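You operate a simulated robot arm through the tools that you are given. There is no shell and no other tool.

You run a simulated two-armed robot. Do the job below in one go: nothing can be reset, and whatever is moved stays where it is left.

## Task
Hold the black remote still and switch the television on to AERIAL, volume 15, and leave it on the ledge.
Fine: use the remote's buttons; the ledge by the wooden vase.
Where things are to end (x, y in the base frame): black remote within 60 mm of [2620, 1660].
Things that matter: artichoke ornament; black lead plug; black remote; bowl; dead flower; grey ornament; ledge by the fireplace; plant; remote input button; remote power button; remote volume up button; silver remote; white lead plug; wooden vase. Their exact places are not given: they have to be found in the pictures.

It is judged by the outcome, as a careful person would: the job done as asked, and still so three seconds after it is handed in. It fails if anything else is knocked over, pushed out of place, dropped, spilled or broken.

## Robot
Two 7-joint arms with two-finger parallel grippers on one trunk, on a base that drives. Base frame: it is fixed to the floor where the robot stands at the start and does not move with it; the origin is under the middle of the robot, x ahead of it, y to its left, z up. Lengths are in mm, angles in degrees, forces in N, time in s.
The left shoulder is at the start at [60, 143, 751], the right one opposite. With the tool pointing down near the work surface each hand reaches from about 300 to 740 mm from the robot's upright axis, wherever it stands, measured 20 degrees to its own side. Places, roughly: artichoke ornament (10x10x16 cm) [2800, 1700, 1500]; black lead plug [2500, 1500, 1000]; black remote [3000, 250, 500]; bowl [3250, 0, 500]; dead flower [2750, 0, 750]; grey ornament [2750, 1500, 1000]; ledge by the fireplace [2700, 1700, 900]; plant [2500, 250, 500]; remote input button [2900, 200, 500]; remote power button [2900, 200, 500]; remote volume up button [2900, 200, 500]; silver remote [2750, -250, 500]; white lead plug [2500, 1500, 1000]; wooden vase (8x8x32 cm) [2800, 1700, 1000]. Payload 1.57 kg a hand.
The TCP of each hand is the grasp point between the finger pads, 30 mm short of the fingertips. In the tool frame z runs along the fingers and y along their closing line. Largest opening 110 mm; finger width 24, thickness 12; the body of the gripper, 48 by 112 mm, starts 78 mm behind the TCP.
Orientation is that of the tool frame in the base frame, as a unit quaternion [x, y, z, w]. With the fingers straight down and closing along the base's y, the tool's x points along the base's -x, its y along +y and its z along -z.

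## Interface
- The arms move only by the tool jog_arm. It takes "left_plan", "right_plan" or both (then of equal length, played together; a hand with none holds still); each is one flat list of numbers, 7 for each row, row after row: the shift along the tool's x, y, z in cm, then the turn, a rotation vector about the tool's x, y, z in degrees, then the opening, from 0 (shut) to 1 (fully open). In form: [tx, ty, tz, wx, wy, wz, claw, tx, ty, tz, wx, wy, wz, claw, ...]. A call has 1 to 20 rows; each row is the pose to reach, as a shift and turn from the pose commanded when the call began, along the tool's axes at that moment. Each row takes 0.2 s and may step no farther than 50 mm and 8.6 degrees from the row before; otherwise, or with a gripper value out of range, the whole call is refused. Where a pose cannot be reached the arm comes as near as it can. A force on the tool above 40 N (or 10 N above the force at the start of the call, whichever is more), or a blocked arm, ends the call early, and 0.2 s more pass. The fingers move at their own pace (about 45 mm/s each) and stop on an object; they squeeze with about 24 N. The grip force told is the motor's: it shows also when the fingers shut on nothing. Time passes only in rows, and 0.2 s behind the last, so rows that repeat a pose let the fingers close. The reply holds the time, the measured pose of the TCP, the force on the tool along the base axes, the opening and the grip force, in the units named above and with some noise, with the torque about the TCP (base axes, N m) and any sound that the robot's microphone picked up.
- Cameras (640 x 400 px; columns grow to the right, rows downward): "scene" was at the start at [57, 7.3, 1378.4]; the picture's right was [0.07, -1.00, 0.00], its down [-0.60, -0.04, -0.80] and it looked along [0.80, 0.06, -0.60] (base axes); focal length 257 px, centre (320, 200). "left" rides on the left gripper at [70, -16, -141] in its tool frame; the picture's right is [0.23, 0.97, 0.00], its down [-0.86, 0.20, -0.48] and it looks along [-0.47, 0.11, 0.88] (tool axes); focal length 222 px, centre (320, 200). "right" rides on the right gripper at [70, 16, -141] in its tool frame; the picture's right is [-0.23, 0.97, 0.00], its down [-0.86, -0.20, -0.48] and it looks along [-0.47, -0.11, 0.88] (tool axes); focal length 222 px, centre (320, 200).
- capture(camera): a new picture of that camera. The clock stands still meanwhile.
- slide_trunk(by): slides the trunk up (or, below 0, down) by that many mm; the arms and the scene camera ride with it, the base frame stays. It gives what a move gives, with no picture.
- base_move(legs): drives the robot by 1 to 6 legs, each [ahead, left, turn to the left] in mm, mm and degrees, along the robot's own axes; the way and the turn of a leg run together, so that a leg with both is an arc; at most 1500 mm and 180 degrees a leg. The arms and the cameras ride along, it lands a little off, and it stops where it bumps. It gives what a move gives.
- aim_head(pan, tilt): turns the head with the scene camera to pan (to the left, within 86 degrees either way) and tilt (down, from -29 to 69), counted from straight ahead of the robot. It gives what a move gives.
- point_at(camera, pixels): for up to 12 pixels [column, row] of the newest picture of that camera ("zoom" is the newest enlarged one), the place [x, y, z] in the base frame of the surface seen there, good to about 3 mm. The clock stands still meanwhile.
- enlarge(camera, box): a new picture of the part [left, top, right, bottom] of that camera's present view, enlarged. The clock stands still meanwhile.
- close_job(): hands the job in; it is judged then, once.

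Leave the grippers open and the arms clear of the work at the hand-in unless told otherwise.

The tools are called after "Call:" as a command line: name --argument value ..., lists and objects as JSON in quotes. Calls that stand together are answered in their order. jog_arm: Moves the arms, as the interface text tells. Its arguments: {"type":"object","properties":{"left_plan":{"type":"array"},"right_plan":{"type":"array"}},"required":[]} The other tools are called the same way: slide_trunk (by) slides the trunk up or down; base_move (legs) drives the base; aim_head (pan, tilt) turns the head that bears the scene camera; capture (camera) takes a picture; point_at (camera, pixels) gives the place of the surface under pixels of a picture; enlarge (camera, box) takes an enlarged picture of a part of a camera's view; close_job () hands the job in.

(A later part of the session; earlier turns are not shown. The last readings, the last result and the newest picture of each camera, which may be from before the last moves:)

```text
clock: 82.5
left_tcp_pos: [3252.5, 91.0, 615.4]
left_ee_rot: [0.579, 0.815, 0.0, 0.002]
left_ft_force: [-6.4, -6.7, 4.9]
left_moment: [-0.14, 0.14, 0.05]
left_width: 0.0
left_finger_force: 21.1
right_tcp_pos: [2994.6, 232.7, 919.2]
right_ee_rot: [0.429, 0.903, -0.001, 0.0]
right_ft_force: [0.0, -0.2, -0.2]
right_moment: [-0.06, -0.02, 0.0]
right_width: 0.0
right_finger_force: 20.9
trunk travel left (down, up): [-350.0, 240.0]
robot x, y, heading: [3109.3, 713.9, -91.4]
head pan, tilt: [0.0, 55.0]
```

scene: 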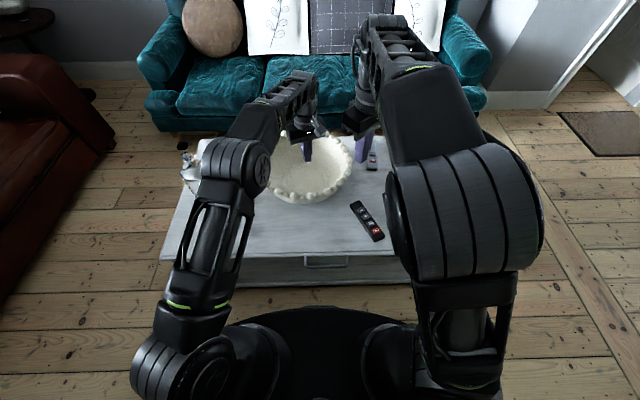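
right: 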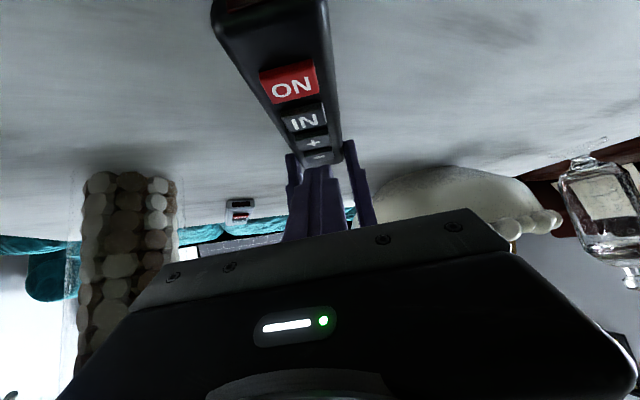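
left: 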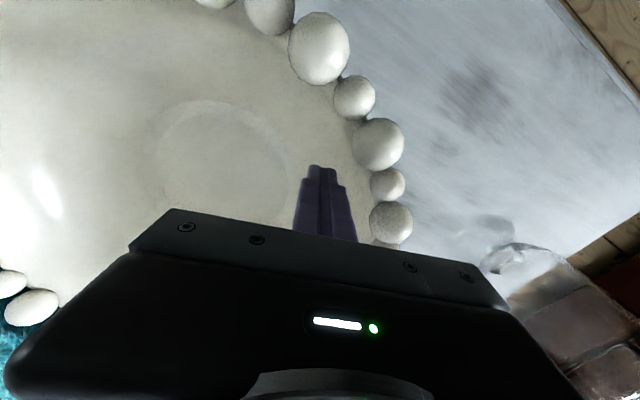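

The hand moved about (13,13) mm in contact. I'll back off inward, rise straight up, and measure again.

Call:
jog_arm --left_plan '[-0.8, -1.3, 0, 0, 0, 0, 0, -1.5, -2.6, 0, 0, 0, 0, 0, -1.5, -2.6, -4, 0, 0, 0, 0, -1.5, -2.6, -8, 0, 0, 0, 0, -1.5, -2.6, -12.5, 0, 0, 0, 0, 0, -7, -12.5, 0, 0, 0, 0, 1.3, -11, -12.5, 0, 0, 0, 0]'

Call:
capture --camera "left"

```text
clock: 84.1
left_tcp_pos: [3142.1, 65.5, 739.4]
left_ee_rot: [0.578, 0.816, 0.001, 0.001]
left_ft_force: [0.0, 0.7, -0.2]
left_moment: [0.0, 0.04, -0.01]
left_width: 0.0
left_finger_force: 21.6
right_tcp_pos: [2995.2, 233.1, 919.5]
right_ee_rot: [0.428, 0.904, 0.001, 0.0]
right_ft_force: [-0.5, -0.3, 0.2]
right_moment: [-0.04, -0.02, 0.01]
right_width: 0.1
right_finger_force: 21.0
trunk travel left (down, up): [-350.0, 240.0]
robot x, y, heading: [3105.3, 718.8, -91.5]
head pan, tilt: [0.0, 55.0]
```

```text
taken
```

left: 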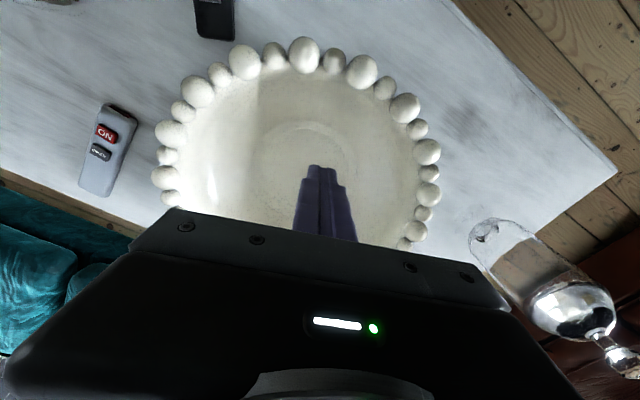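

Call:
point_at --camera "left" --pixels '[[304, 54], [245, 62], [198, 91], [170, 134], [167, 176], [362, 71], [405, 107], [428, 152], [429, 194], [412, 232]]'

```text
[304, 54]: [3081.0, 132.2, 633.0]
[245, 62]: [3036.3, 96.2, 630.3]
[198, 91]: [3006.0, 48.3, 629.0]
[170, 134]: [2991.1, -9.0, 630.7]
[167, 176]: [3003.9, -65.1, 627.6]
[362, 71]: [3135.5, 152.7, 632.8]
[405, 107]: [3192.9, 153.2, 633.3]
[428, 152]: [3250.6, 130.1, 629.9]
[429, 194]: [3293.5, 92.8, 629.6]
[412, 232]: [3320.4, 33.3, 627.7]
```

Every bead moved by about (+12,+13), as intended, so the bowl is back at about (3163,-15), its old place within measuring error. Now I'll return to the remote: drive right 200 and back 70.

Call:
base_move --legs '[[-70, -200, 0]]'

Call:
capture --camera "left"

```text
clock: 85.7
left_tcp_pos: [2949.0, 141.6, 739.3]
left_ee_rot: [0.578, 0.816, 0.0, 0.0]
left_ft_force: [0.6, -0.7, 0.2]
left_moment: [-0.03, 0.02, 0.0]
left_width: 0.1
left_finger_force: 21.5
right_tcp_pos: [2799.7, 307.1, 918.8]
right_ee_rot: [0.428, 0.904, 0.0, 0.0]
right_ft_force: [-0.2, 0.6, -0.2]
right_moment: [0.01, -0.01, 0.02]
right_width: 0.1
right_finger_force: 21.3
trunk travel left (down, up): [-350.0, 240.0]
robot x, y, heading: [2912.1, 786.3, -91.0]
head pan, tilt: [0.0, 55.0]
```

```text
taken
```

left: 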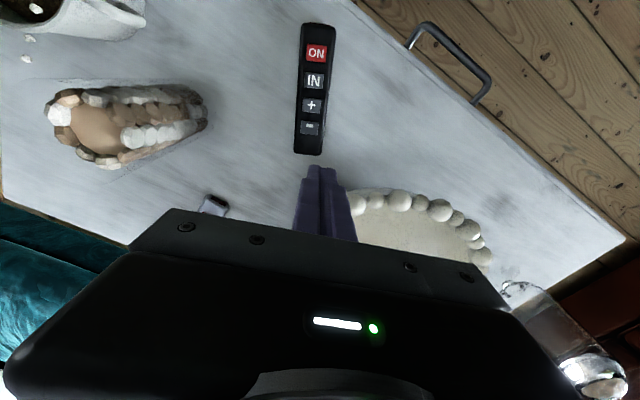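

The remote is in the left camera at about (314,90). I'll measure it.

Call:
point_at --camera "left" --pixels '[[317, 53], [314, 80], [311, 105], [310, 129], [320, 28], [308, 150], [260, 60], [380, 100]]'

```text
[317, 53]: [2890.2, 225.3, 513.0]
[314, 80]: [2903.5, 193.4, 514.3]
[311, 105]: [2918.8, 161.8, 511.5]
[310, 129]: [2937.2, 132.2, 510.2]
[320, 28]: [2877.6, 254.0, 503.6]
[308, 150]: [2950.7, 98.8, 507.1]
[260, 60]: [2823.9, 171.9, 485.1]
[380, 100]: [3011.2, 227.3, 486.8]
```

The remote's centre is (2912,178), axis 116°. I'll open the left hand, move over its middle, and descend to z≈521, where the fingers will lie beside it and not touch the buttons.

Call:
jog_arm --left_plan '[1.55, -0.76, 0, 0, 0, -2.2, 0.8, 3.1, -1.52, 0, 0, 0, -4.4, 0.8, 4.66, -2.28, 0, 0, 0, -6.7, 0.8, 4.66, -2.28, 0, 0, 0, -6.7, 0.8, 4.66, -2.28, 4, 0, 0, -6.7, 0.8, 4.66, -2.28, 8, 0, 0, -6.7, 0.8, 4.66, -2.28, 12, 0, 0, -6.7, 0.8]'

Call:
capture --camera "left"

```text
clock: 87.3
left_tcp_pos: [2910.8, 176.4, 621.0]
left_ee_rot: [0.53, 0.848, 0.0, 0.0]
left_ft_force: [-0.1, 0.0, 0.3]
left_moment: [-0.01, 0.03, 0.02]
left_width: 88.1
left_finger_force: 0.1
right_tcp_pos: [2801.4, 306.9, 920.8]
right_ee_rot: [0.427, 0.904, 0.0, 0.0]
right_ft_force: [-0.4, -0.3, 0.1]
right_moment: [0.0, 0.0, -0.01]
right_width: 0.1
right_finger_force: 21.2
trunk travel left (down, up): [-350.0, 240.0]
robot x, y, heading: [2912.9, 790.1, -91.3]
head pan, tilt: [0.0, 55.0]
```

```text
taken
```

left: 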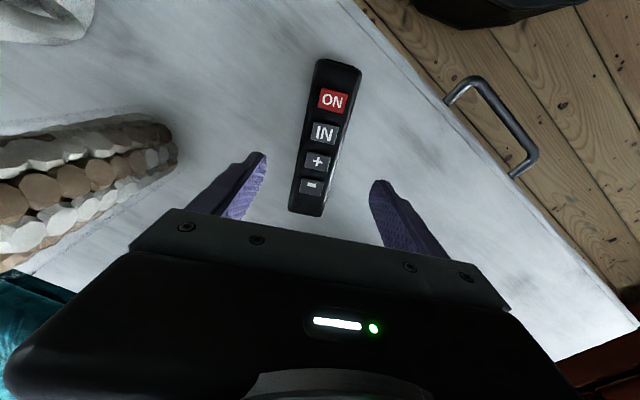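

Well aligned. I'll descend, close on the remote, and lift it to about z 720.

Call:
jog_arm --left_plan '[0, 0, 4, 0, 0, 0, 0.8, 0, 0, 8, 0, 0, 0, 0.8, 0, 0, 10, 0, 0, 0, 0.8, 0, 0, 10, 0, 0, 0, 0.2, 0, 0, 10, 0, 0, 0, 0.2, 0, 0, 10, 0, 0, 0, 0.2, 0, 0, 10, 0, 0, 0, 0.2, 0, 0, 10, 0, 0, 0, 0.2]'

Call:
capture --camera "left"

```text
clock: 89.1
left_tcp_pos: [2911.8, 177.0, 518.6]
left_ee_rot: [0.53, 0.848, 0.0, 0.0]
left_ft_force: [0.5, -0.2, 0.1]
left_moment: [0.03, 0.0, 0.03]
left_width: 49.3
left_finger_force: 24.0
right_tcp_pos: [2801.2, 307.0, 919.0]
right_ee_rot: [0.428, 0.904, 0.0, 0.0]
right_ft_force: [-0.8, -0.3, -0.6]
right_moment: [-0.01, -0.02, 0.02]
right_width: 0.0
right_finger_force: 21.5
trunk travel left (down, up): [-350.0, 240.0]
robot x, y, heading: [2911.7, 791.0, -91.1]
head pan, tilt: [0.0, 55.0]
```

```text
taken
```

left: 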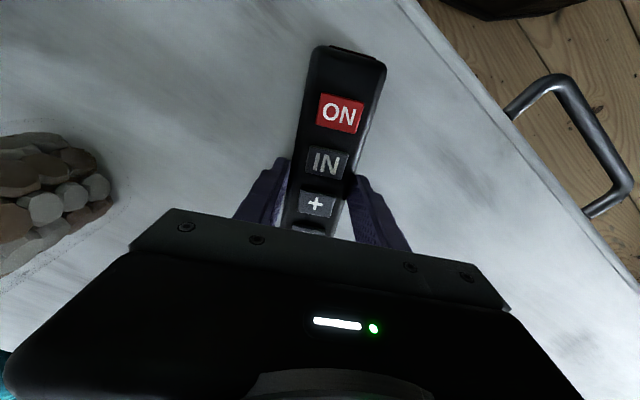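

The grip is good: 49 mm, 24 N. I'll lift 200 mm, then draw the hand in toward the robot.

Call:
jog_arm --left_plan '[0, 0, -2, 0, 0, 0, 0.2, 0, 0, -6, 0, 0, 0, 0.2, 0, 0, -10, 0, 0, 0, 0.2, 0, 0, -14, 0, 0, 0, 0.2, 0, 0, -18, 0, 0, 0, 0.2, 0, 0, -20, 0, 0, 0, 0.2, 3.4, 1.65, -20, 0, 0, 0, 0.2, 6.8, 3.3, -20, 0, 0, 0, 0.2, 10.1, 4.95, -20, 0, 0, 0, 0.2, 13.5, 6.6, -20, 0, 0, 0, 0.2]'

Call:
capture --camera "left"

Call:
capture --camera "scene"

```text
clock: 91.3
left_tcp_pos: [2912.0, 326.9, 719.5]
left_ee_rot: [0.529, 0.849, 0.0, 0.0]
left_ft_force: [0.1, 0.2, -1.9]
left_moment: [-0.03, 0.01, 0.03]
left_width: 49.4
left_finger_force: 23.9
right_tcp_pos: [2800.0, 307.9, 920.7]
right_ee_rot: [0.427, 0.904, 0.0, 0.0]
right_ft_force: [-0.4, 0.0, 0.1]
right_moment: [0.04, -0.02, -0.01]
right_width: 0.1
right_finger_force: 20.8
trunk travel left (down, up): [-350.0, 240.0]
robot x, y, heading: [2912.3, 789.7, -91.2]
head pan, tilt: [0.0, 55.0]
```

```text
taken
```

left: 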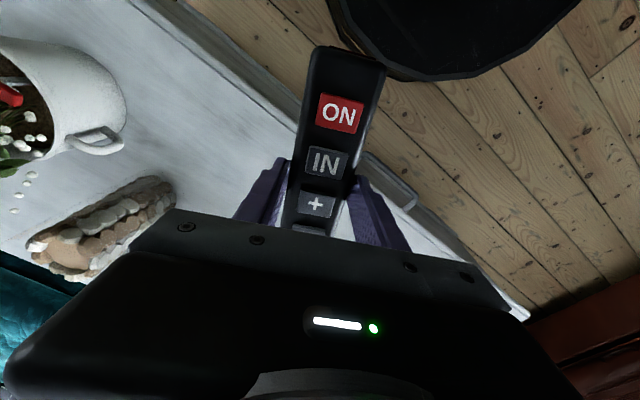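

```text
taken
```

scene: 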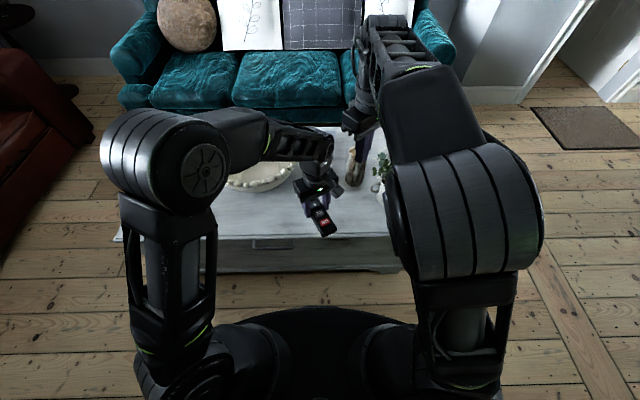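

The remote is held well. I'll turn the robot clockwise over the open floor to face the ledge, then look.

Call:
base_move --legs '[[-40, 0, 0], [0, 0, -90], [0, 0, -88.8]]'

Call:
aim_head --pan 10 --tilt 20

Call:
capture --camera "scene"

```text
clock: 99.9
left_tcp_pos: [2915.1, 1292.9, 719.3]
left_ee_rot: [0.846, -0.533, 0.0, -0.001]
left_ft_force: [0.0, 0.6, -1.9]
left_moment: [-0.02, -0.01, -0.02]
left_width: 49.6
left_finger_force: 23.8
right_tcp_pos: [3027.5, 1311.4, 919.6]
right_ee_rot: [0.903, -0.431, 0.0, 0.0]
right_ft_force: [-0.4, 0.7, -0.3]
right_moment: [-0.03, 0.01, 0.04]
right_width: 0.0
right_finger_force: 21.5
trunk travel left (down, up): [-350.0, 240.0]
robot x, y, heading: [2912.2, 832.2, 88.5]
head pan, tilt: [0.0, 55.0]
```

```text
clock: 100.9
left_tcp_pos: [2916.5, 1291.2, 719.4]
left_ee_rot: [0.846, -0.533, 0.0, 0.0]
left_ft_force: [0.1, -0.1, -1.5]
left_moment: [-0.02, 0.0, -0.02]
left_width: 49.6
left_finger_force: 23.6
right_tcp_pos: [3027.8, 1310.6, 919.5]
right_ee_rot: [0.902, -0.432, 0.0, 0.0]
right_ft_force: [0.6, 0.3, 0.0]
right_moment: [0.01, -0.02, 0.02]
right_width: 0.0
right_finger_force: 21.1
trunk travel left (down, up): [-350.0, 240.0]
robot x, y, heading: [2915.1, 826.8, 87.9]
head pan, tilt: [10.0, 20.0]
```

```text
taken
```

scene: 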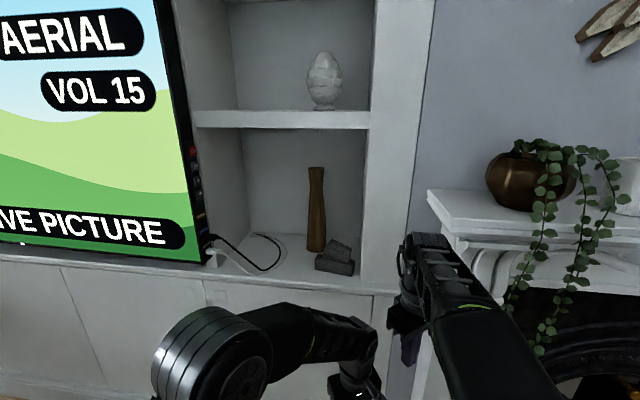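

I see the alcove: wooden vase (316,210), grey ornament (335,258), artichoke (323,80), and the leads (240,245). I'll enlarge and measure.

Call:
enlarge --camera "scene" --box '[180, 170, 400, 300]'

Call:
point_at --camera "scene" --pixels '[[207, 265], [300, 265], [300, 277], [220, 285], [355, 282], [316, 245], [316, 170], [335, 262], [282, 118], [282, 105], [430, 195], [375, 250]]'

```text
2.91 times, centred on (290, 235) of scene
```

zoom: 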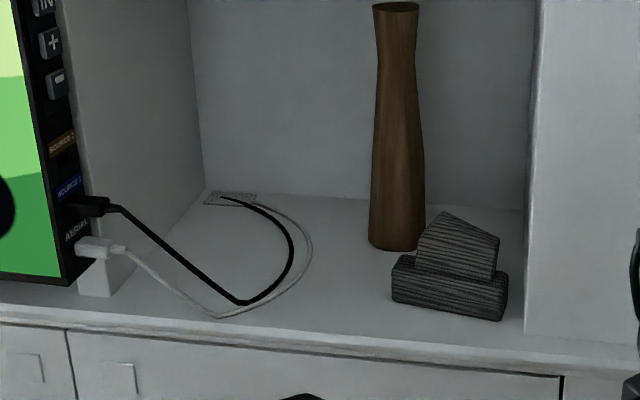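

```text
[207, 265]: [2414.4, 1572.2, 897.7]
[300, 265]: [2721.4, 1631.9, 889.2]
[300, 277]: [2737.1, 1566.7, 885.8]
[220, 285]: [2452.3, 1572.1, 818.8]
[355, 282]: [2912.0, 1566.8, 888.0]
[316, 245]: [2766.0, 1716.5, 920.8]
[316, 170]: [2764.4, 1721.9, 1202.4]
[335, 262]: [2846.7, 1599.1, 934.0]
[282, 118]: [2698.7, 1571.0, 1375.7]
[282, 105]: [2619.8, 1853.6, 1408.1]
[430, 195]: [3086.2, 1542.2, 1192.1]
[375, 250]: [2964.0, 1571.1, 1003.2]
```

The ledge top is at z≈889, its front edge at y≈1567, and the shelf above at z≈1376. I'll measure the leads and the free space around the target spot.

Call:
point_at --camera "zoom" --pixels '[[240, 303], [215, 317], [290, 265], [311, 250], [275, 220], [230, 200], [372, 245], [393, 285], [340, 270], [300, 300], [340, 300], [260, 250]]'

Call:
point_at --camera "scene" --pixels '[[310, 245], [322, 245], [316, 165], [190, 120], [205, 255], [365, 200]]'

```text
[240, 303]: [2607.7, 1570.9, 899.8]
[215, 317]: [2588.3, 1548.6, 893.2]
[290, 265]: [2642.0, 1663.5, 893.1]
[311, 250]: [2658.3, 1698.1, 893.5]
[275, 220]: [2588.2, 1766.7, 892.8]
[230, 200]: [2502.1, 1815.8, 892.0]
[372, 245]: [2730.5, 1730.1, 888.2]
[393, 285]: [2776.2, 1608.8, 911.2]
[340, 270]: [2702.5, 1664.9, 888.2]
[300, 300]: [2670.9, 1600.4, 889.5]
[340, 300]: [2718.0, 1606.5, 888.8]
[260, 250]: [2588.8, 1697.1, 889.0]
```

```text
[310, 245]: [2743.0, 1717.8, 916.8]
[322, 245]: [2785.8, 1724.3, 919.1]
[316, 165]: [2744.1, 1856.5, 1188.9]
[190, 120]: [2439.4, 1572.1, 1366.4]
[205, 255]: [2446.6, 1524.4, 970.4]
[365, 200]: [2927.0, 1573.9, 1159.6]
```

The leads loop from the TV's side over the ledge front at (2600,1560), around through (2642,1663) and (2658,1698), and back to (2502,1816). There's bare ledge inside the loop around (2570,1667), which is within 60 mm of the target. I'll raise the trunk 240, pull the right arm back a bit, and look from higher up.

Call:
slide_trunk --by 240

Call:
jog_arm --right_plan '[2.9, 2.35, 0, 0, 0, 0, 0, 5.8, 4.7, 0, 0, 0, 0, 0, 8.7, 7.05, 0, 0, 0, 0, 0, 11.7, 9.4, 0, 0, 0, 0, 0]'

Call:
base_move --legs '[[0, 260, 1.5]]'

Call:
aim_head --pan 0 --tilt 40

Call:
capture --camera "scene"

```text
clock: 103.4
left_tcp_pos: [2916.0, 1292.2, 959.7]
left_ee_rot: [0.845, -0.534, 0.0, 0.001]
left_ft_force: [-0.4, -0.2, -2.0]
left_moment: [-0.02, 0.0, -0.01]
left_width: 49.3
left_finger_force: 24.1
right_tcp_pos: [3027.7, 1311.2, 1160.2]
right_ee_rot: [0.902, -0.431, 0.001, 0.0]
right_ft_force: [-0.2, 0.5, -0.3]
right_moment: [-0.01, -0.01, 0.02]
right_width: 0.0
right_finger_force: 21.0
trunk travel left (down, up): [-590.0, 0.0]
robot x, y, heading: [2911.8, 831.8, 88.2]
head pan, tilt: [10.0, 20.0]
```

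```text
clock: 104.4
left_tcp_pos: [2916.7, 1291.3, 958.9]
left_ee_rot: [0.846, -0.534, 0.001, 0.0]
left_ft_force: [-1.1, -0.8, -1.4]
left_moment: [0.01, -0.01, -0.02]
left_width: 49.3
left_finger_force: 23.9
right_tcp_pos: [3028.0, 1161.2, 1160.9]
right_ee_rot: [0.902, -0.431, 0.0, -0.001]
right_ft_force: [-0.6, -1.1, 0.8]
right_moment: [0.03, -0.02, 0.02]
right_width: 0.3
right_finger_force: 20.9
trunk travel left (down, up): [-590.0, 0.0]
robot x, y, heading: [2916.6, 829.3, 88.2]
head pan, tilt: [10.0, 20.0]
```

```text
clock: 106.2
left_tcp_pos: [2643.5, 1297.7, 960.3]
left_ee_rot: [0.852, -0.523, 0.0, 0.0]
left_ft_force: [0.3, 0.1, -0.5]
left_moment: [0.02, -0.01, -0.02]
left_width: 49.7
left_finger_force: 24.2
right_tcp_pos: [2758.9, 1169.8, 1161.6]
right_ee_rot: [0.908, -0.419, 0.0, 0.001]
right_ft_force: [-0.3, 0.1, 0.2]
right_moment: [0.01, 0.01, -0.03]
right_width: 0.0
right_finger_force: 21.5
trunk travel left (down, up): [-590.0, 0.0]
robot x, y, heading: [2652.8, 836.4, 89.9]
head pan, tilt: [10.0, 20.0]
```

```text
clock: 107.1
left_tcp_pos: [2645.5, 1296.9, 959.0]
left_ee_rot: [0.852, -0.523, 0.0, 0.0]
left_ft_force: [0.2, 0.2, -1.5]
left_moment: [0.0, 0.0, -0.03]
left_width: 49.8
left_finger_force: 24.1
right_tcp_pos: [2760.4, 1169.6, 1159.5]
right_ee_rot: [0.907, -0.421, 0.0, 0.0]
right_ft_force: [0.4, 0.2, 0.5]
right_moment: [-0.01, 0.0, 0.03]
right_width: 0.0
right_finger_force: 21.1
trunk travel left (down, up): [-590.0, 0.0]
robot x, y, heading: [2655.3, 831.7, 89.9]
head pan, tilt: [0.0, 40.0]
```

```text
taken
```

scene: 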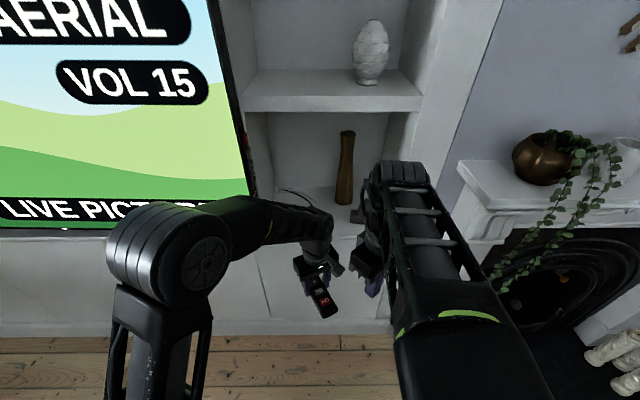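

I'll check the left arm's elbow position for TV clearance, and take a zoom of the ledge.

Call:
point_at --camera "scene" --pixels '[[190, 245], [130, 240], [180, 215], [250, 215], [300, 220], [385, 180], [430, 230], [335, 265], [270, 190], [285, 195]]'

Call:
enlarge --camera "scene" --box '[220, 110, 440, 330]'

Call:
capture --camera "left"

Call:
capture --camera "right"

```text
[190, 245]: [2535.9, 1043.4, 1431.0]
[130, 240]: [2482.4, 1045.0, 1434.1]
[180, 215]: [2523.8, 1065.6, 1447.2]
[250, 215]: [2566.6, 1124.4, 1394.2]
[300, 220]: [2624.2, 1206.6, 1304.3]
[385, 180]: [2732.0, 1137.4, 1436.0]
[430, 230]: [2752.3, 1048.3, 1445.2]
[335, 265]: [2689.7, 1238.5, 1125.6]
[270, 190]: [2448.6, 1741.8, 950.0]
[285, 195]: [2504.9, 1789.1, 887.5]
```

```text
1.82 times, centred on (330, 220) of scene
```

zoom: 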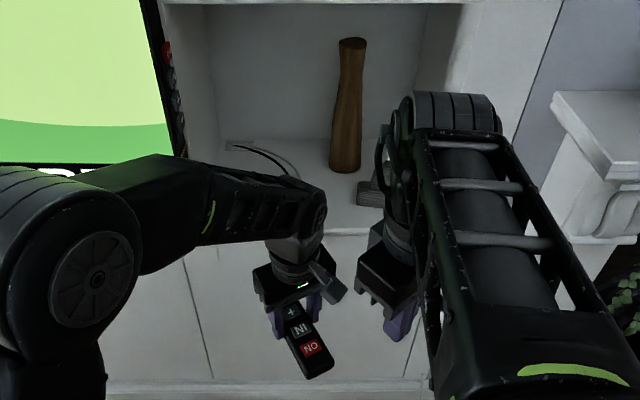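

```text
taken
```

left: 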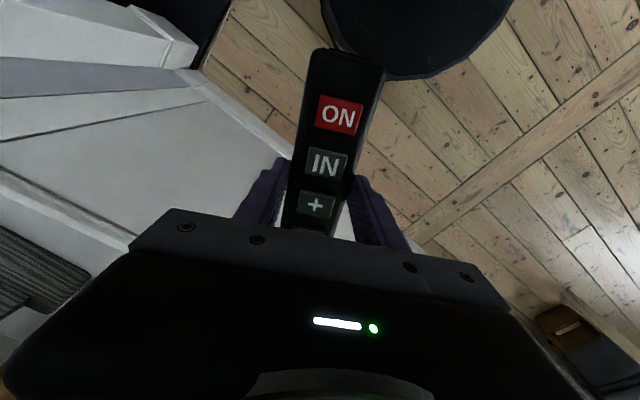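

```text
taken
```

right: 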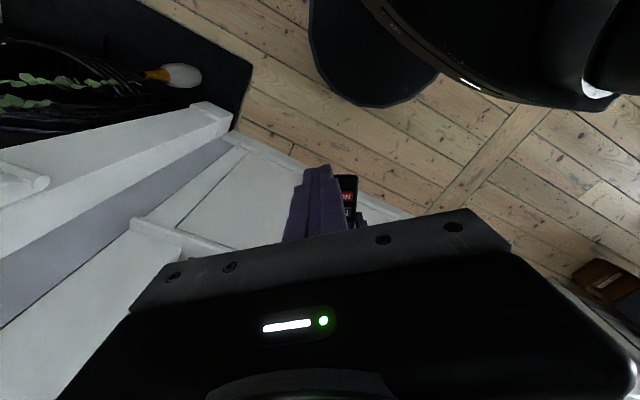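

The elbow is clear. I'll shift the base 60 mm right so the left arm works straight ahead, then extend the left hand to about y 1452 and turn the remote so it points straight at the alcove. It stays in front of the ledge for now.

Call:
base_move --legs '[[0, -60, 0]]'

Call:
jog_arm --left_plan '[-3.99, 1.01, -0.32, 0, 0, 5.38, 0.2, -7.97, 2.02, -0.64, 0, 0, 10.76, 0.2, -11.96, 3.02, -0.96, 0, 0, 16.14, 0.2, -15.94, 4.03, -1.28, 0, 0, 21.52, 0.2, -19.93, 5.04, -1.6, 0, 0, 26.9, 0.2]'

Call:
capture --camera "scene"

Call:
capture --camera "left"

```text
clock: 108.0
left_tcp_pos: [2706.9, 1297.2, 959.1]
left_ee_rot: [0.852, -0.523, 0.0, 0.001]
left_ft_force: [-0.2, -0.2, -0.6]
left_moment: [-0.01, 0.01, 0.0]
left_width: 49.5
left_finger_force: 23.7
right_tcp_pos: [2822.1, 1169.5, 1160.6]
right_ee_rot: [0.907, -0.421, -0.001, 0.001]
right_ft_force: [0.4, -0.1, -0.2]
right_moment: [-0.01, 0.01, 0.01]
right_width: 0.0
right_finger_force: 21.3
trunk travel left (down, up): [-590.0, 0.0]
robot x, y, heading: [2713.3, 833.2, 90.0]
head pan, tilt: [0.0, 40.0]
```

```text
clock: 109.2
left_tcp_pos: [2572.0, 1451.8, 974.0]
left_ee_rot: [-0.706, 0.708, -0.001, 0.0]
left_ft_force: [-0.2, -0.1, -1.0]
left_moment: [-0.05, -0.04, -0.02]
left_width: 49.4
left_finger_force: 24.0
right_tcp_pos: [2820.2, 1169.9, 1160.4]
right_ee_rot: [0.908, -0.42, 0.001, 0.0]
right_ft_force: [-0.6, 0.7, 0.0]
right_moment: [0.0, 0.01, 0.0]
right_width: 0.1
right_finger_force: 21.5
trunk travel left (down, up): [-590.0, 0.0]
robot x, y, heading: [2711.5, 834.0, 89.6]
head pan, tilt: [0.0, 40.0]
```

```text
taken
```

scene: 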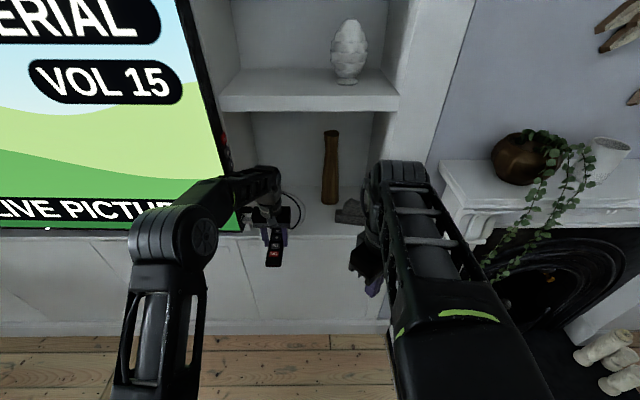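

```text
taken
```

left: 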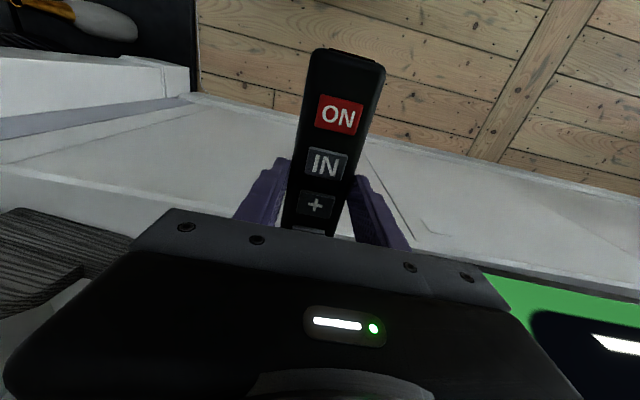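

The hand is before the alcove at (2572,1452,974). I'll zoom in on the ledge and leads and measure the forearm height.

Call:
enlarge --camera "scene" --box '[200, 130, 380, 270]'

Call:
point_at --camera "scene" --pixels '[[260, 178], [240, 185], [205, 205], [270, 195], [175, 235], [300, 210], [297, 222], [290, 195]]'

```text
2.86 times, centred on (290, 200) of scene
```

zoom: 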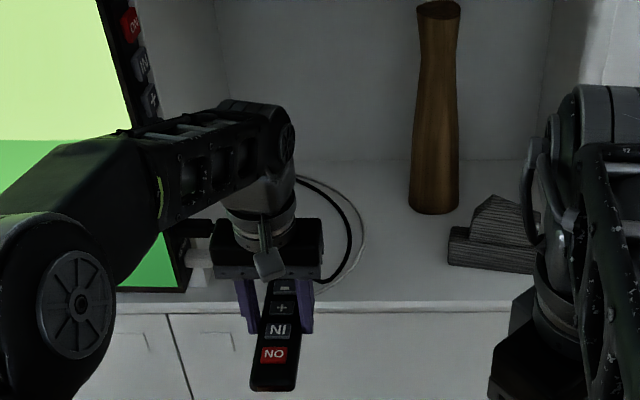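

```text
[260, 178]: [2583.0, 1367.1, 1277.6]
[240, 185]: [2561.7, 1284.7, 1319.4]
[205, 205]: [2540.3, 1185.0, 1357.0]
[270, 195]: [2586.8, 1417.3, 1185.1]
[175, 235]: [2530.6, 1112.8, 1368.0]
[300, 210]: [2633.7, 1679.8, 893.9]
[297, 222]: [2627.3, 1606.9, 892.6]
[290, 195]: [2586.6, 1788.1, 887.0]
```

The forearm will pass under the shelf (1366) with about 90 mm to spare. I'll check how far the plugs stick out to the right of the TV.

Call:
point_at --camera "zoom" --pixels '[[190, 228], [207, 228], [195, 255], [207, 262], [205, 275], [185, 290], [350, 240], [363, 240], [345, 270], [335, 200], [325, 190], [320, 292]]'

```text
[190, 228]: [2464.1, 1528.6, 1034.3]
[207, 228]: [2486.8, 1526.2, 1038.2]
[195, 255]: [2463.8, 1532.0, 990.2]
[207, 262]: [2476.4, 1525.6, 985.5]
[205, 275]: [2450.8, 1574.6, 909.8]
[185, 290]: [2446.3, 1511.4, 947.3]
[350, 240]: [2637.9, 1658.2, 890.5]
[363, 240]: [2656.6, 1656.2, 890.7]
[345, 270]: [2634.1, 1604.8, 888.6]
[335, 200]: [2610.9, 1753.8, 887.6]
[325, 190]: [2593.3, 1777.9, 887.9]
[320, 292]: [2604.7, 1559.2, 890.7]
```

The hanging leads run from the plugs (2490,1527,1037) down to (2607,1571,900), so I won't enter over them. I'll go in right of them at x≈2660, move left inside the alcove, then lower. First I'll shift the hand right 88 mm.

Call:
jog_arm --left_plan '[0, -3, 0, 0, 0, 0, 0.2, 0, -6, 0, 0, 0, 0, 0.2, 0, -8.8, 0, 0, 0, 0, 0.2]'

Call:
base_move --legs '[[110, 0, 0]]'

Call:
capture --camera "scene"

Call:
capture --camera "left"

```text
clock: 110.0
left_tcp_pos: [2658.1, 1452.2, 974.8]
left_ee_rot: [-0.707, 0.708, -0.001, 0.0]
left_ft_force: [0.3, 0.6, -1.9]
left_moment: [0.0, 0.0, -0.02]
left_width: 49.1
left_finger_force: 24.3
right_tcp_pos: [2822.1, 1169.5, 1161.0]
right_ee_rot: [0.907, -0.42, 0.0, 0.0]
right_ft_force: [-0.1, 0.1, -0.1]
right_moment: [-0.03, 0.02, 0.0]
right_width: 0.1
right_finger_force: 21.4
trunk travel left (down, up): [-590.0, 0.0]
robot x, y, heading: [2712.6, 836.0, 89.7]
head pan, tilt: [0.0, 40.0]
```

```text
clock: 111.2
left_tcp_pos: [2660.3, 1563.1, 975.1]
left_ee_rot: [-0.707, 0.707, 0.0, 0.0]
left_ft_force: [0.8, 0.6, -1.9]
left_moment: [-0.06, 0.01, 0.0]
left_width: 49.5
left_finger_force: 24.0
right_tcp_pos: [2821.1, 1280.6, 1159.3]
right_ee_rot: [0.907, -0.421, 0.001, -0.001]
right_ft_force: [0.5, -0.3, -0.7]
right_moment: [-0.04, -0.01, 0.02]
right_width: 0.3
right_finger_force: 21.4
trunk travel left (down, up): [-590.0, 0.0]
robot x, y, heading: [2711.5, 942.9, 89.7]
head pan, tilt: [0.0, 40.0]
```

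```text
taken
```

scene: 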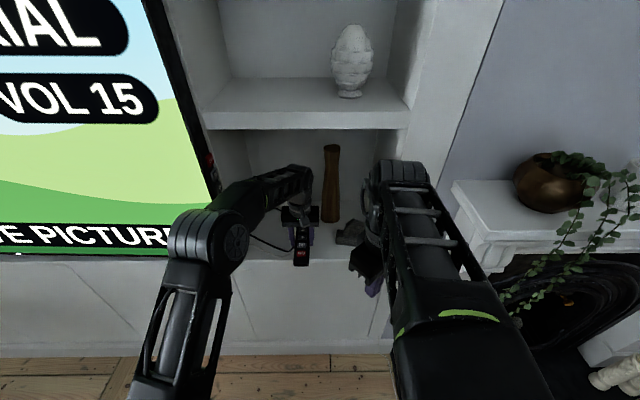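

```text
taken
```

left: 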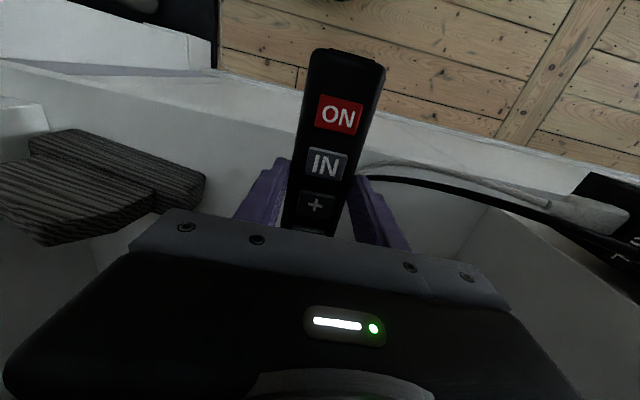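

The hand is entering. I'll check forearm clearance under the shelf and relative to the vase.

Call:
enlarge --camera "scene" --box '[190, 110, 390, 270]'

Call:
point_at --camera "scene" --pixels '[[297, 172], [305, 180], [270, 188], [240, 200], [315, 128], [330, 190], [338, 190], [320, 210], [350, 235], [285, 218]]'

```text
2.50 times, centred on (290, 190) of scene
```

zoom: 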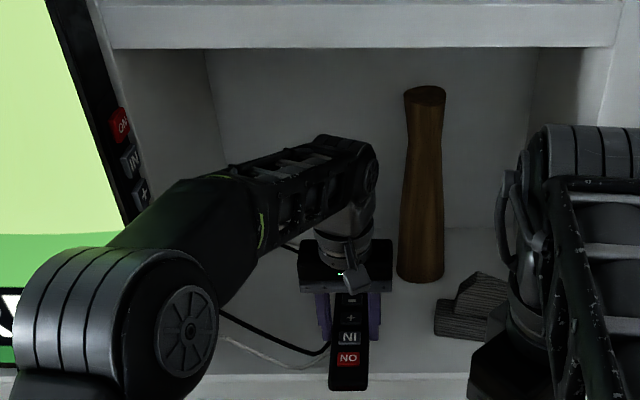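

```text
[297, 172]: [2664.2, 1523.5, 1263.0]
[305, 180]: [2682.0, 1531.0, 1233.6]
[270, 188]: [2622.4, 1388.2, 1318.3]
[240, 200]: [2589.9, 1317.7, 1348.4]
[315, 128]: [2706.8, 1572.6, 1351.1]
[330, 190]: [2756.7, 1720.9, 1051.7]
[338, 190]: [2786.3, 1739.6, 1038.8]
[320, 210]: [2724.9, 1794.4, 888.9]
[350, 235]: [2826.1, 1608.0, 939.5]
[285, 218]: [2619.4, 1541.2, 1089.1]
```

Clearance is fine: forearm ≤1290 under a shelf bottom at about 1345, and the vase is about 25 mm or more away. I'll advance 103 mm.

Call:
base_move --legs '[[103, 0, 0]]'

Call:
capture --camera "left"

Call:
capture --camera "scene"

```text
clock: 112.4
left_tcp_pos: [2658.7, 1664.7, 974.9]
left_ee_rot: [-0.707, 0.707, 0.0, 0.0]
left_ft_force: [-0.6, 0.3, -2.0]
left_moment: [-0.03, -0.01, 0.0]
left_width: 49.5
left_finger_force: 24.1
right_tcp_pos: [2821.8, 1383.1, 1158.9]
right_ee_rot: [0.907, -0.421, 0.001, -0.001]
right_ft_force: [-0.5, 1.0, 0.6]
right_moment: [-0.01, -0.01, 0.0]
right_width: 0.0
right_finger_force: 21.4
trunk travel left (down, up): [-590.0, 0.0]
robot x, y, heading: [2714.7, 1045.3, 90.0]
head pan, tilt: [0.0, 40.0]
```

```text
taken
```

left: 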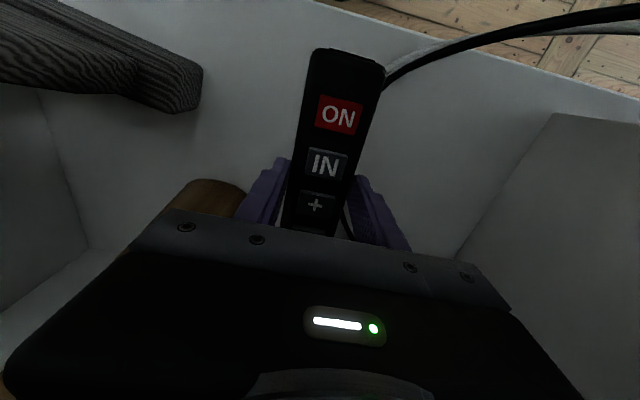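

```text
taken
```

scene: 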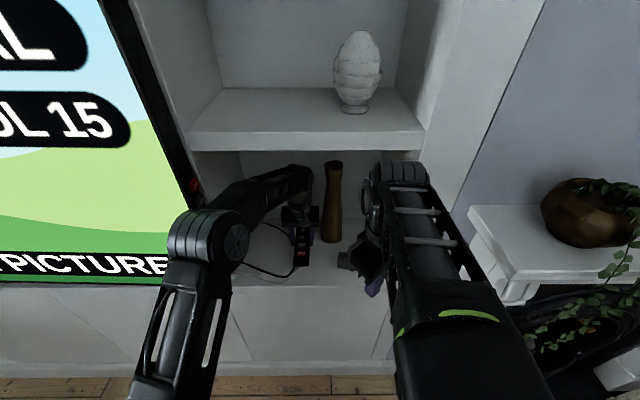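

I'm in the alcove. In the left camera the black lead passes from (385,85) to (640,15). I'll measure it in 3D before moving left.

Call:
point_at --camera "left" --pixels '[[388, 84], [400, 76], [430, 60], [470, 45], [520, 30], [580, 18], [630, 12], [420, 50], [355, 225], [348, 60], [450, 250], [555, 115]]'

Call:
enlarge --camera "scene" --box '[180, 140, 380, 300]'

```text
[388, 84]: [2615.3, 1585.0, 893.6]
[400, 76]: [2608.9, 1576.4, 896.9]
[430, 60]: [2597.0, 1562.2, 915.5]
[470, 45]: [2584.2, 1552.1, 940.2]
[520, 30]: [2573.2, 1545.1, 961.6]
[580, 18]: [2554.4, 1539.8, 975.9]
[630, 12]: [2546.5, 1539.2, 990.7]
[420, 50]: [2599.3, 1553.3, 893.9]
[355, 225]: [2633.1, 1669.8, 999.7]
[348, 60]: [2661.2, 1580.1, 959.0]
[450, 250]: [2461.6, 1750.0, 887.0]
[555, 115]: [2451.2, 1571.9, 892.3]
```

```text
2.50 times, centred on (280, 220) of scene
```

zoom: 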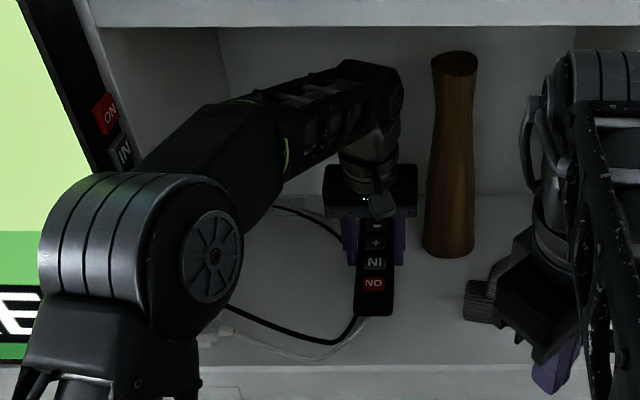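

The lead's hanging part stays at y≤1562 for x<2600, and the remote's near end is at y≈1580. I'll move the hand 86 mm left and 3 mm deeper.

Call:
jog_arm --left_plan '[-0.35, 0, 0, 0, 0, 0, 0.2, -0.35, 2.2, 0, 0, 0, 0, 0.2, -0.35, 4.4, 0, 0, 0, 0, 0.2, -0.35, 6.6, 0, 0, 0, 0, 0.2, -0.35, 8.6, 0, 0, 0, 0, 0.2]'

Call:
capture --camera "left"

Call:
enlarge --camera "scene" --box '[180, 140, 380, 300]'

```text
clock: 113.6
left_tcp_pos: [2571.4, 1666.7, 974.4]
left_ee_rot: [0.707, -0.707, 0.0, 0.001]
left_ft_force: [0.1, 0.0, -1.4]
left_moment: [0.01, -0.05, -0.02]
left_width: 49.6
left_finger_force: 23.8
right_tcp_pos: [2820.7, 1381.1, 1161.0]
right_ee_rot: [0.907, -0.42, 0.0, 0.0]
right_ft_force: [-0.8, 0.3, 0.3]
right_moment: [0.01, 0.06, 0.04]
right_width: 0.1
right_finger_force: 20.9
trunk travel left (down, up): [-590.0, 0.0]
robot x, y, heading: [2709.2, 1047.5, 89.4]
head pan, tilt: [0.0, 40.0]
```

```text
taken
```

left: 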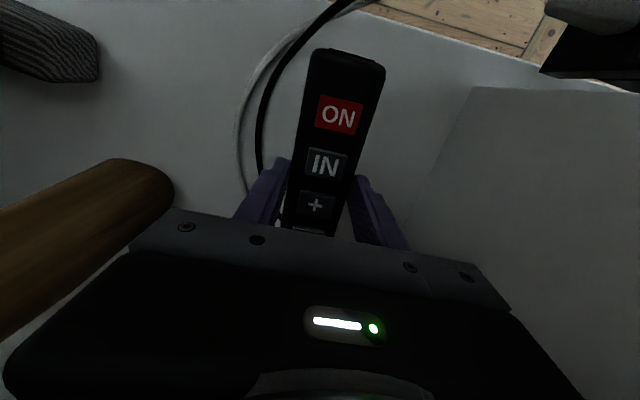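

```text
2.50 times, centred on (280, 220) of scene
```

zoom: 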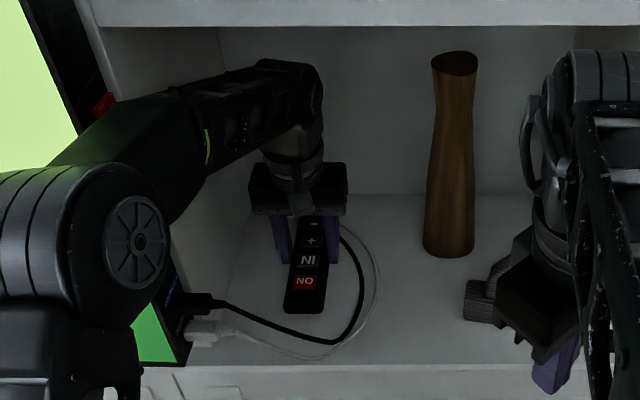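

The remote hovers inside the loop. I'll measure the lead beside the right finger.

Call:
point_at --camera "left" --pixels '[[261, 110], [258, 140], [257, 165], [275, 75], [300, 42], [325, 18], [242, 150], [280, 165]]'

```text
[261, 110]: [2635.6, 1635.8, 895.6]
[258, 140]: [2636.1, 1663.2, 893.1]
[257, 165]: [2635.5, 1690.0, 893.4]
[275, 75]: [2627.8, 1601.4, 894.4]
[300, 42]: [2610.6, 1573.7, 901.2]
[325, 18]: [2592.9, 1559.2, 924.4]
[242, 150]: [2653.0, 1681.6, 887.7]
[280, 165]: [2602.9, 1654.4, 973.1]
```

There's 18 mm or more of clearance everywhere. I'll lower to TCP z≈924, just above contact.

Call:
jog_arm --left_plan '[0, 0, 2, 0, 0, 0, 0.2, 0, 0, 4, 0, 0, 0, 0.2, 0, 0, 5.0, 0, 0, 0, 0.2]'

Call:
capture --camera "left"

Call:
enlarge --camera "scene" --box '[180, 140, 380, 300]'

```text
clock: 114.4
left_tcp_pos: [2573.7, 1668.4, 926.4]
left_ee_rot: [0.707, -0.707, 0.001, 0.0]
left_ft_force: [-0.5, 0.0, -2.6]
left_moment: [-0.03, 0.01, -0.01]
left_width: 49.3
left_finger_force: 23.9
right_tcp_pos: [2821.9, 1381.2, 1161.2]
right_ee_rot: [0.907, -0.42, 0.0, 0.001]
right_ft_force: [0.4, -0.6, 0.1]
right_moment: [0.01, -0.01, 0.0]
right_width: 0.2
right_finger_force: 21.4
trunk travel left (down, up): [-590.0, 0.0]
robot x, y, heading: [2713.7, 1042.3, 89.7]
head pan, tilt: [0.0, 40.0]
```

```text
taken
```

left: 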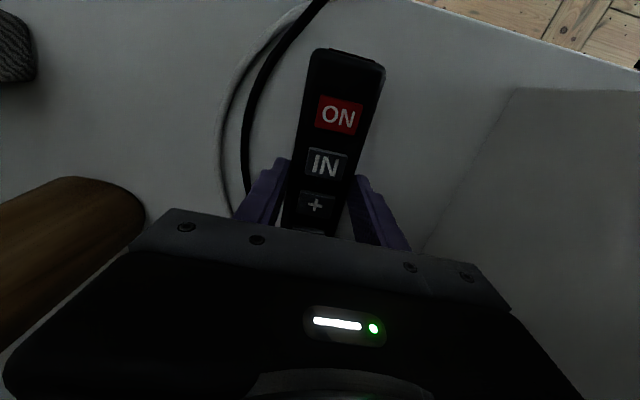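

```text
2.50 times, centred on (280, 220) of scene
```

zoom: 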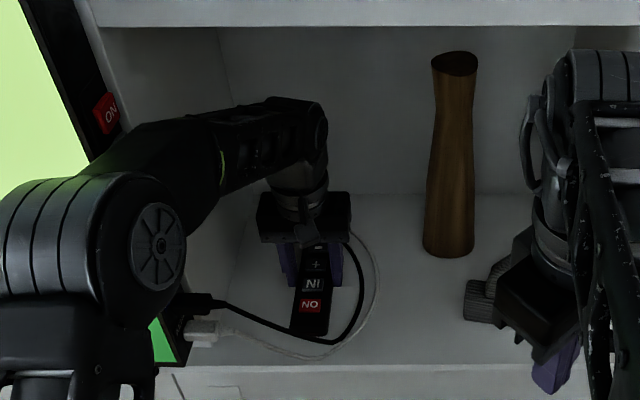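

Nearly down. I'll lower 3 mm more, then in 1 mm steps, watching the force.

Call:
jog_arm --left_plan '[0, 0, 0.3, 0, 0, 0, 0.2, 0, 0, 0.4, 0, 0, 0, 0.2]'

```text
clock: 115.0
left_tcp_pos: [2573.9, 1668.0, 922.3]
left_ee_rot: [0.708, -0.707, -0.001, 0.0]
left_ft_force: [-0.6, 1.7, 8.2]
left_moment: [-0.55, 0.02, -0.04]
left_width: 49.5
left_finger_force: 24.2
right_tcp_pos: [2820.7, 1380.1, 1159.1]
right_ee_rot: [0.908, -0.42, -0.001, 0.0]
right_ft_force: [-0.5, -0.3, 0.8]
right_moment: [-0.01, 0.03, 0.03]
right_width: 0.0
right_finger_force: 21.6
trunk travel left (down, up): [-590.0, 0.0]
robot x, y, heading: [2715.1, 1045.4, 89.6]
head pan, tilt: [0.0, 40.0]
```

The remote touches down (8 N). I'll open the fingers only to 69 mm and wait.

Call:
jog_arm --left_plan '[0, 0, 0, 0, 0, 0, 0.63, 0, 0, 0, 0, 0, 0, 0.63, 0, 0, 0, 0, 0, 0, 0.63]'

Call:
capture --camera "left"

```text
clock: 115.8
left_tcp_pos: [2574.4, 1666.2, 922.7]
left_ee_rot: [-0.707, 0.707, 0.0, -0.001]
left_ft_force: [-0.2, 0.7, 0.0]
left_moment: [-0.03, 0.0, 0.0]
left_width: 69.5
left_finger_force: 0.2
right_tcp_pos: [2821.8, 1381.9, 1161.1]
right_ee_rot: [0.907, -0.421, 0.0, 0.0]
right_ft_force: [0.0, 0.3, -0.6]
right_moment: [0.03, -0.03, -0.04]
right_width: 0.1
right_finger_force: 21.2
trunk travel left (down, up): [-590.0, 0.0]
robot x, y, heading: [2713.8, 1046.7, 89.9]
head pan, tilt: [0.0, 40.0]
```

```text
taken
```

left: 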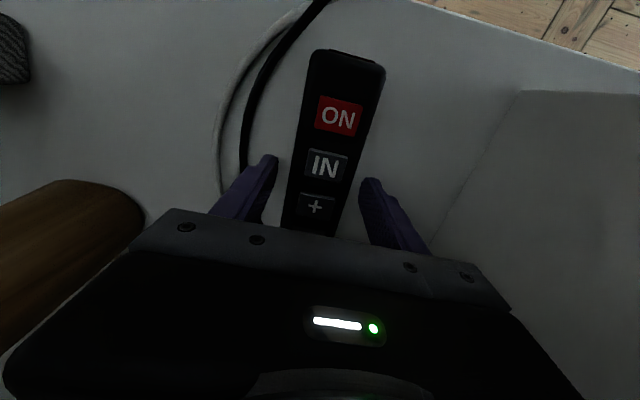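

It's released and lying flat. I'll rise straight up 55 mm, look, then move right 86 mm.

Call:
jog_arm --left_plan '[0, 0, -2, 0, 0, 0, 0.63, 0, 0, -4, 0, 0, 0, 0.63, 0, 0, -5.5, 0, 0, 0, 0.63, 0, -2.2, -5.5, 0, 0, 0, 0.63, 0, -4.4, -5.5, 0, 0, 0, 0.63, 0, -6.6, -5.5, 0, 0, 0, 0.63, 0, -8.6, -5.5, 0, 0, 0, 0.63]'

Call:
capture --camera "left"

Call:
enlarge --camera "scene" --box '[180, 140, 380, 300]'

```text
clock: 117.4
left_tcp_pos: [2659.8, 1667.0, 977.2]
left_ee_rot: [0.707, -0.707, 0.0, 0.0]
left_ft_force: [-0.3, -0.4, 0.5]
left_moment: [0.01, 0.02, 0.0]
left_width: 69.4
left_finger_force: 0.0
right_tcp_pos: [2822.6, 1380.9, 1159.9]
right_ee_rot: [0.907, -0.42, 0.0, -0.001]
right_ft_force: [0.5, 0.7, 0.6]
right_moment: [-0.01, 0.04, -0.01]
right_width: 0.0
right_finger_force: 21.2
trunk travel left (down, up): [-590.0, 0.0]
robot x, y, heading: [2713.7, 1046.8, 89.6]
head pan, tilt: [0.0, 40.0]
```

```text
taken
```

left: 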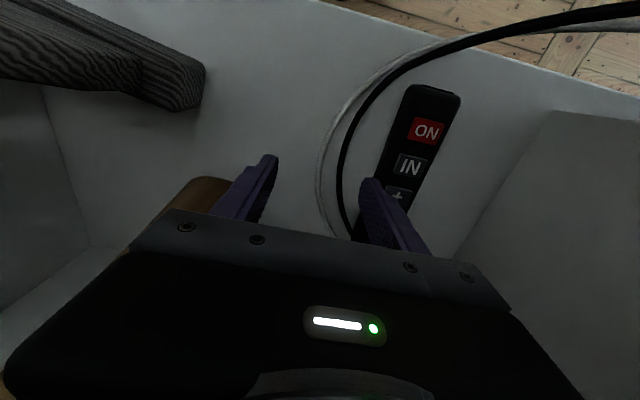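

```text
2.50 times, centred on (280, 220) of scene
```

zoom: 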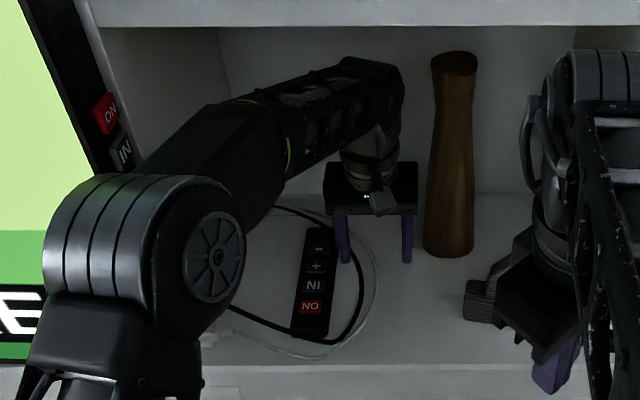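

The remote rests on the ledge inside the loop. I'll measure its position.

Call:
point_at --camera "zoom" --pixels '[[317, 230], [318, 249], [316, 267], [314, 286], [311, 308], [309, 328], [298, 285], [331, 285], [345, 300]]'

Call:
base_move --legs '[[-250, 0, 0]]'

Call:
capture --camera "scene"

```text
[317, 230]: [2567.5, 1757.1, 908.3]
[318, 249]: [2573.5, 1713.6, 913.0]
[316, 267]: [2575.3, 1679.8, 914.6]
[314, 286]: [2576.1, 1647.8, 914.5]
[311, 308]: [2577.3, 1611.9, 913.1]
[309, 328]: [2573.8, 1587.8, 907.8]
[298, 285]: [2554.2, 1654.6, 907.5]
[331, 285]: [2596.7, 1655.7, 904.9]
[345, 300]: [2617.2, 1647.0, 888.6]
```

```text
clock: 119.2
left_tcp_pos: [2656.4, 1415.2, 976.6]
left_ee_rot: [0.709, -0.706, 0.0, 0.0]
left_ft_force: [-0.1, -0.1, -0.3]
left_moment: [0.03, 0.01, 0.02]
left_width: 69.1
left_finger_force: 0.0
right_tcp_pos: [2820.7, 1130.1, 1160.4]
right_ee_rot: [0.908, -0.419, -0.001, 0.0]
right_ft_force: [-0.3, -0.3, -0.1]
right_moment: [0.02, -0.01, 0.03]
right_width: 0.0
right_finger_force: 21.6
trunk travel left (down, up): [-590.0, 0.0]
robot x, y, heading: [2713.2, 795.0, 89.9]
head pan, tilt: [0.0, 40.0]
```

```text
taken
```

scene: 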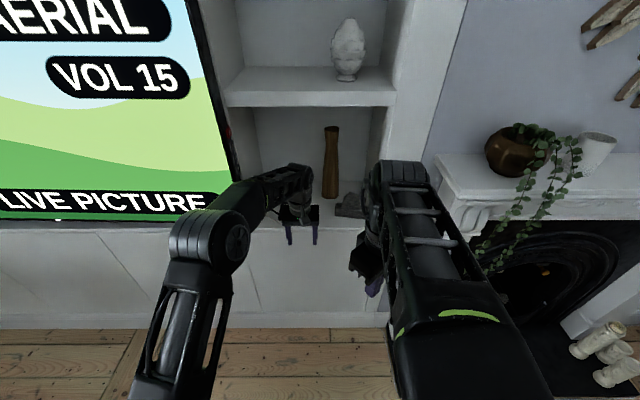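

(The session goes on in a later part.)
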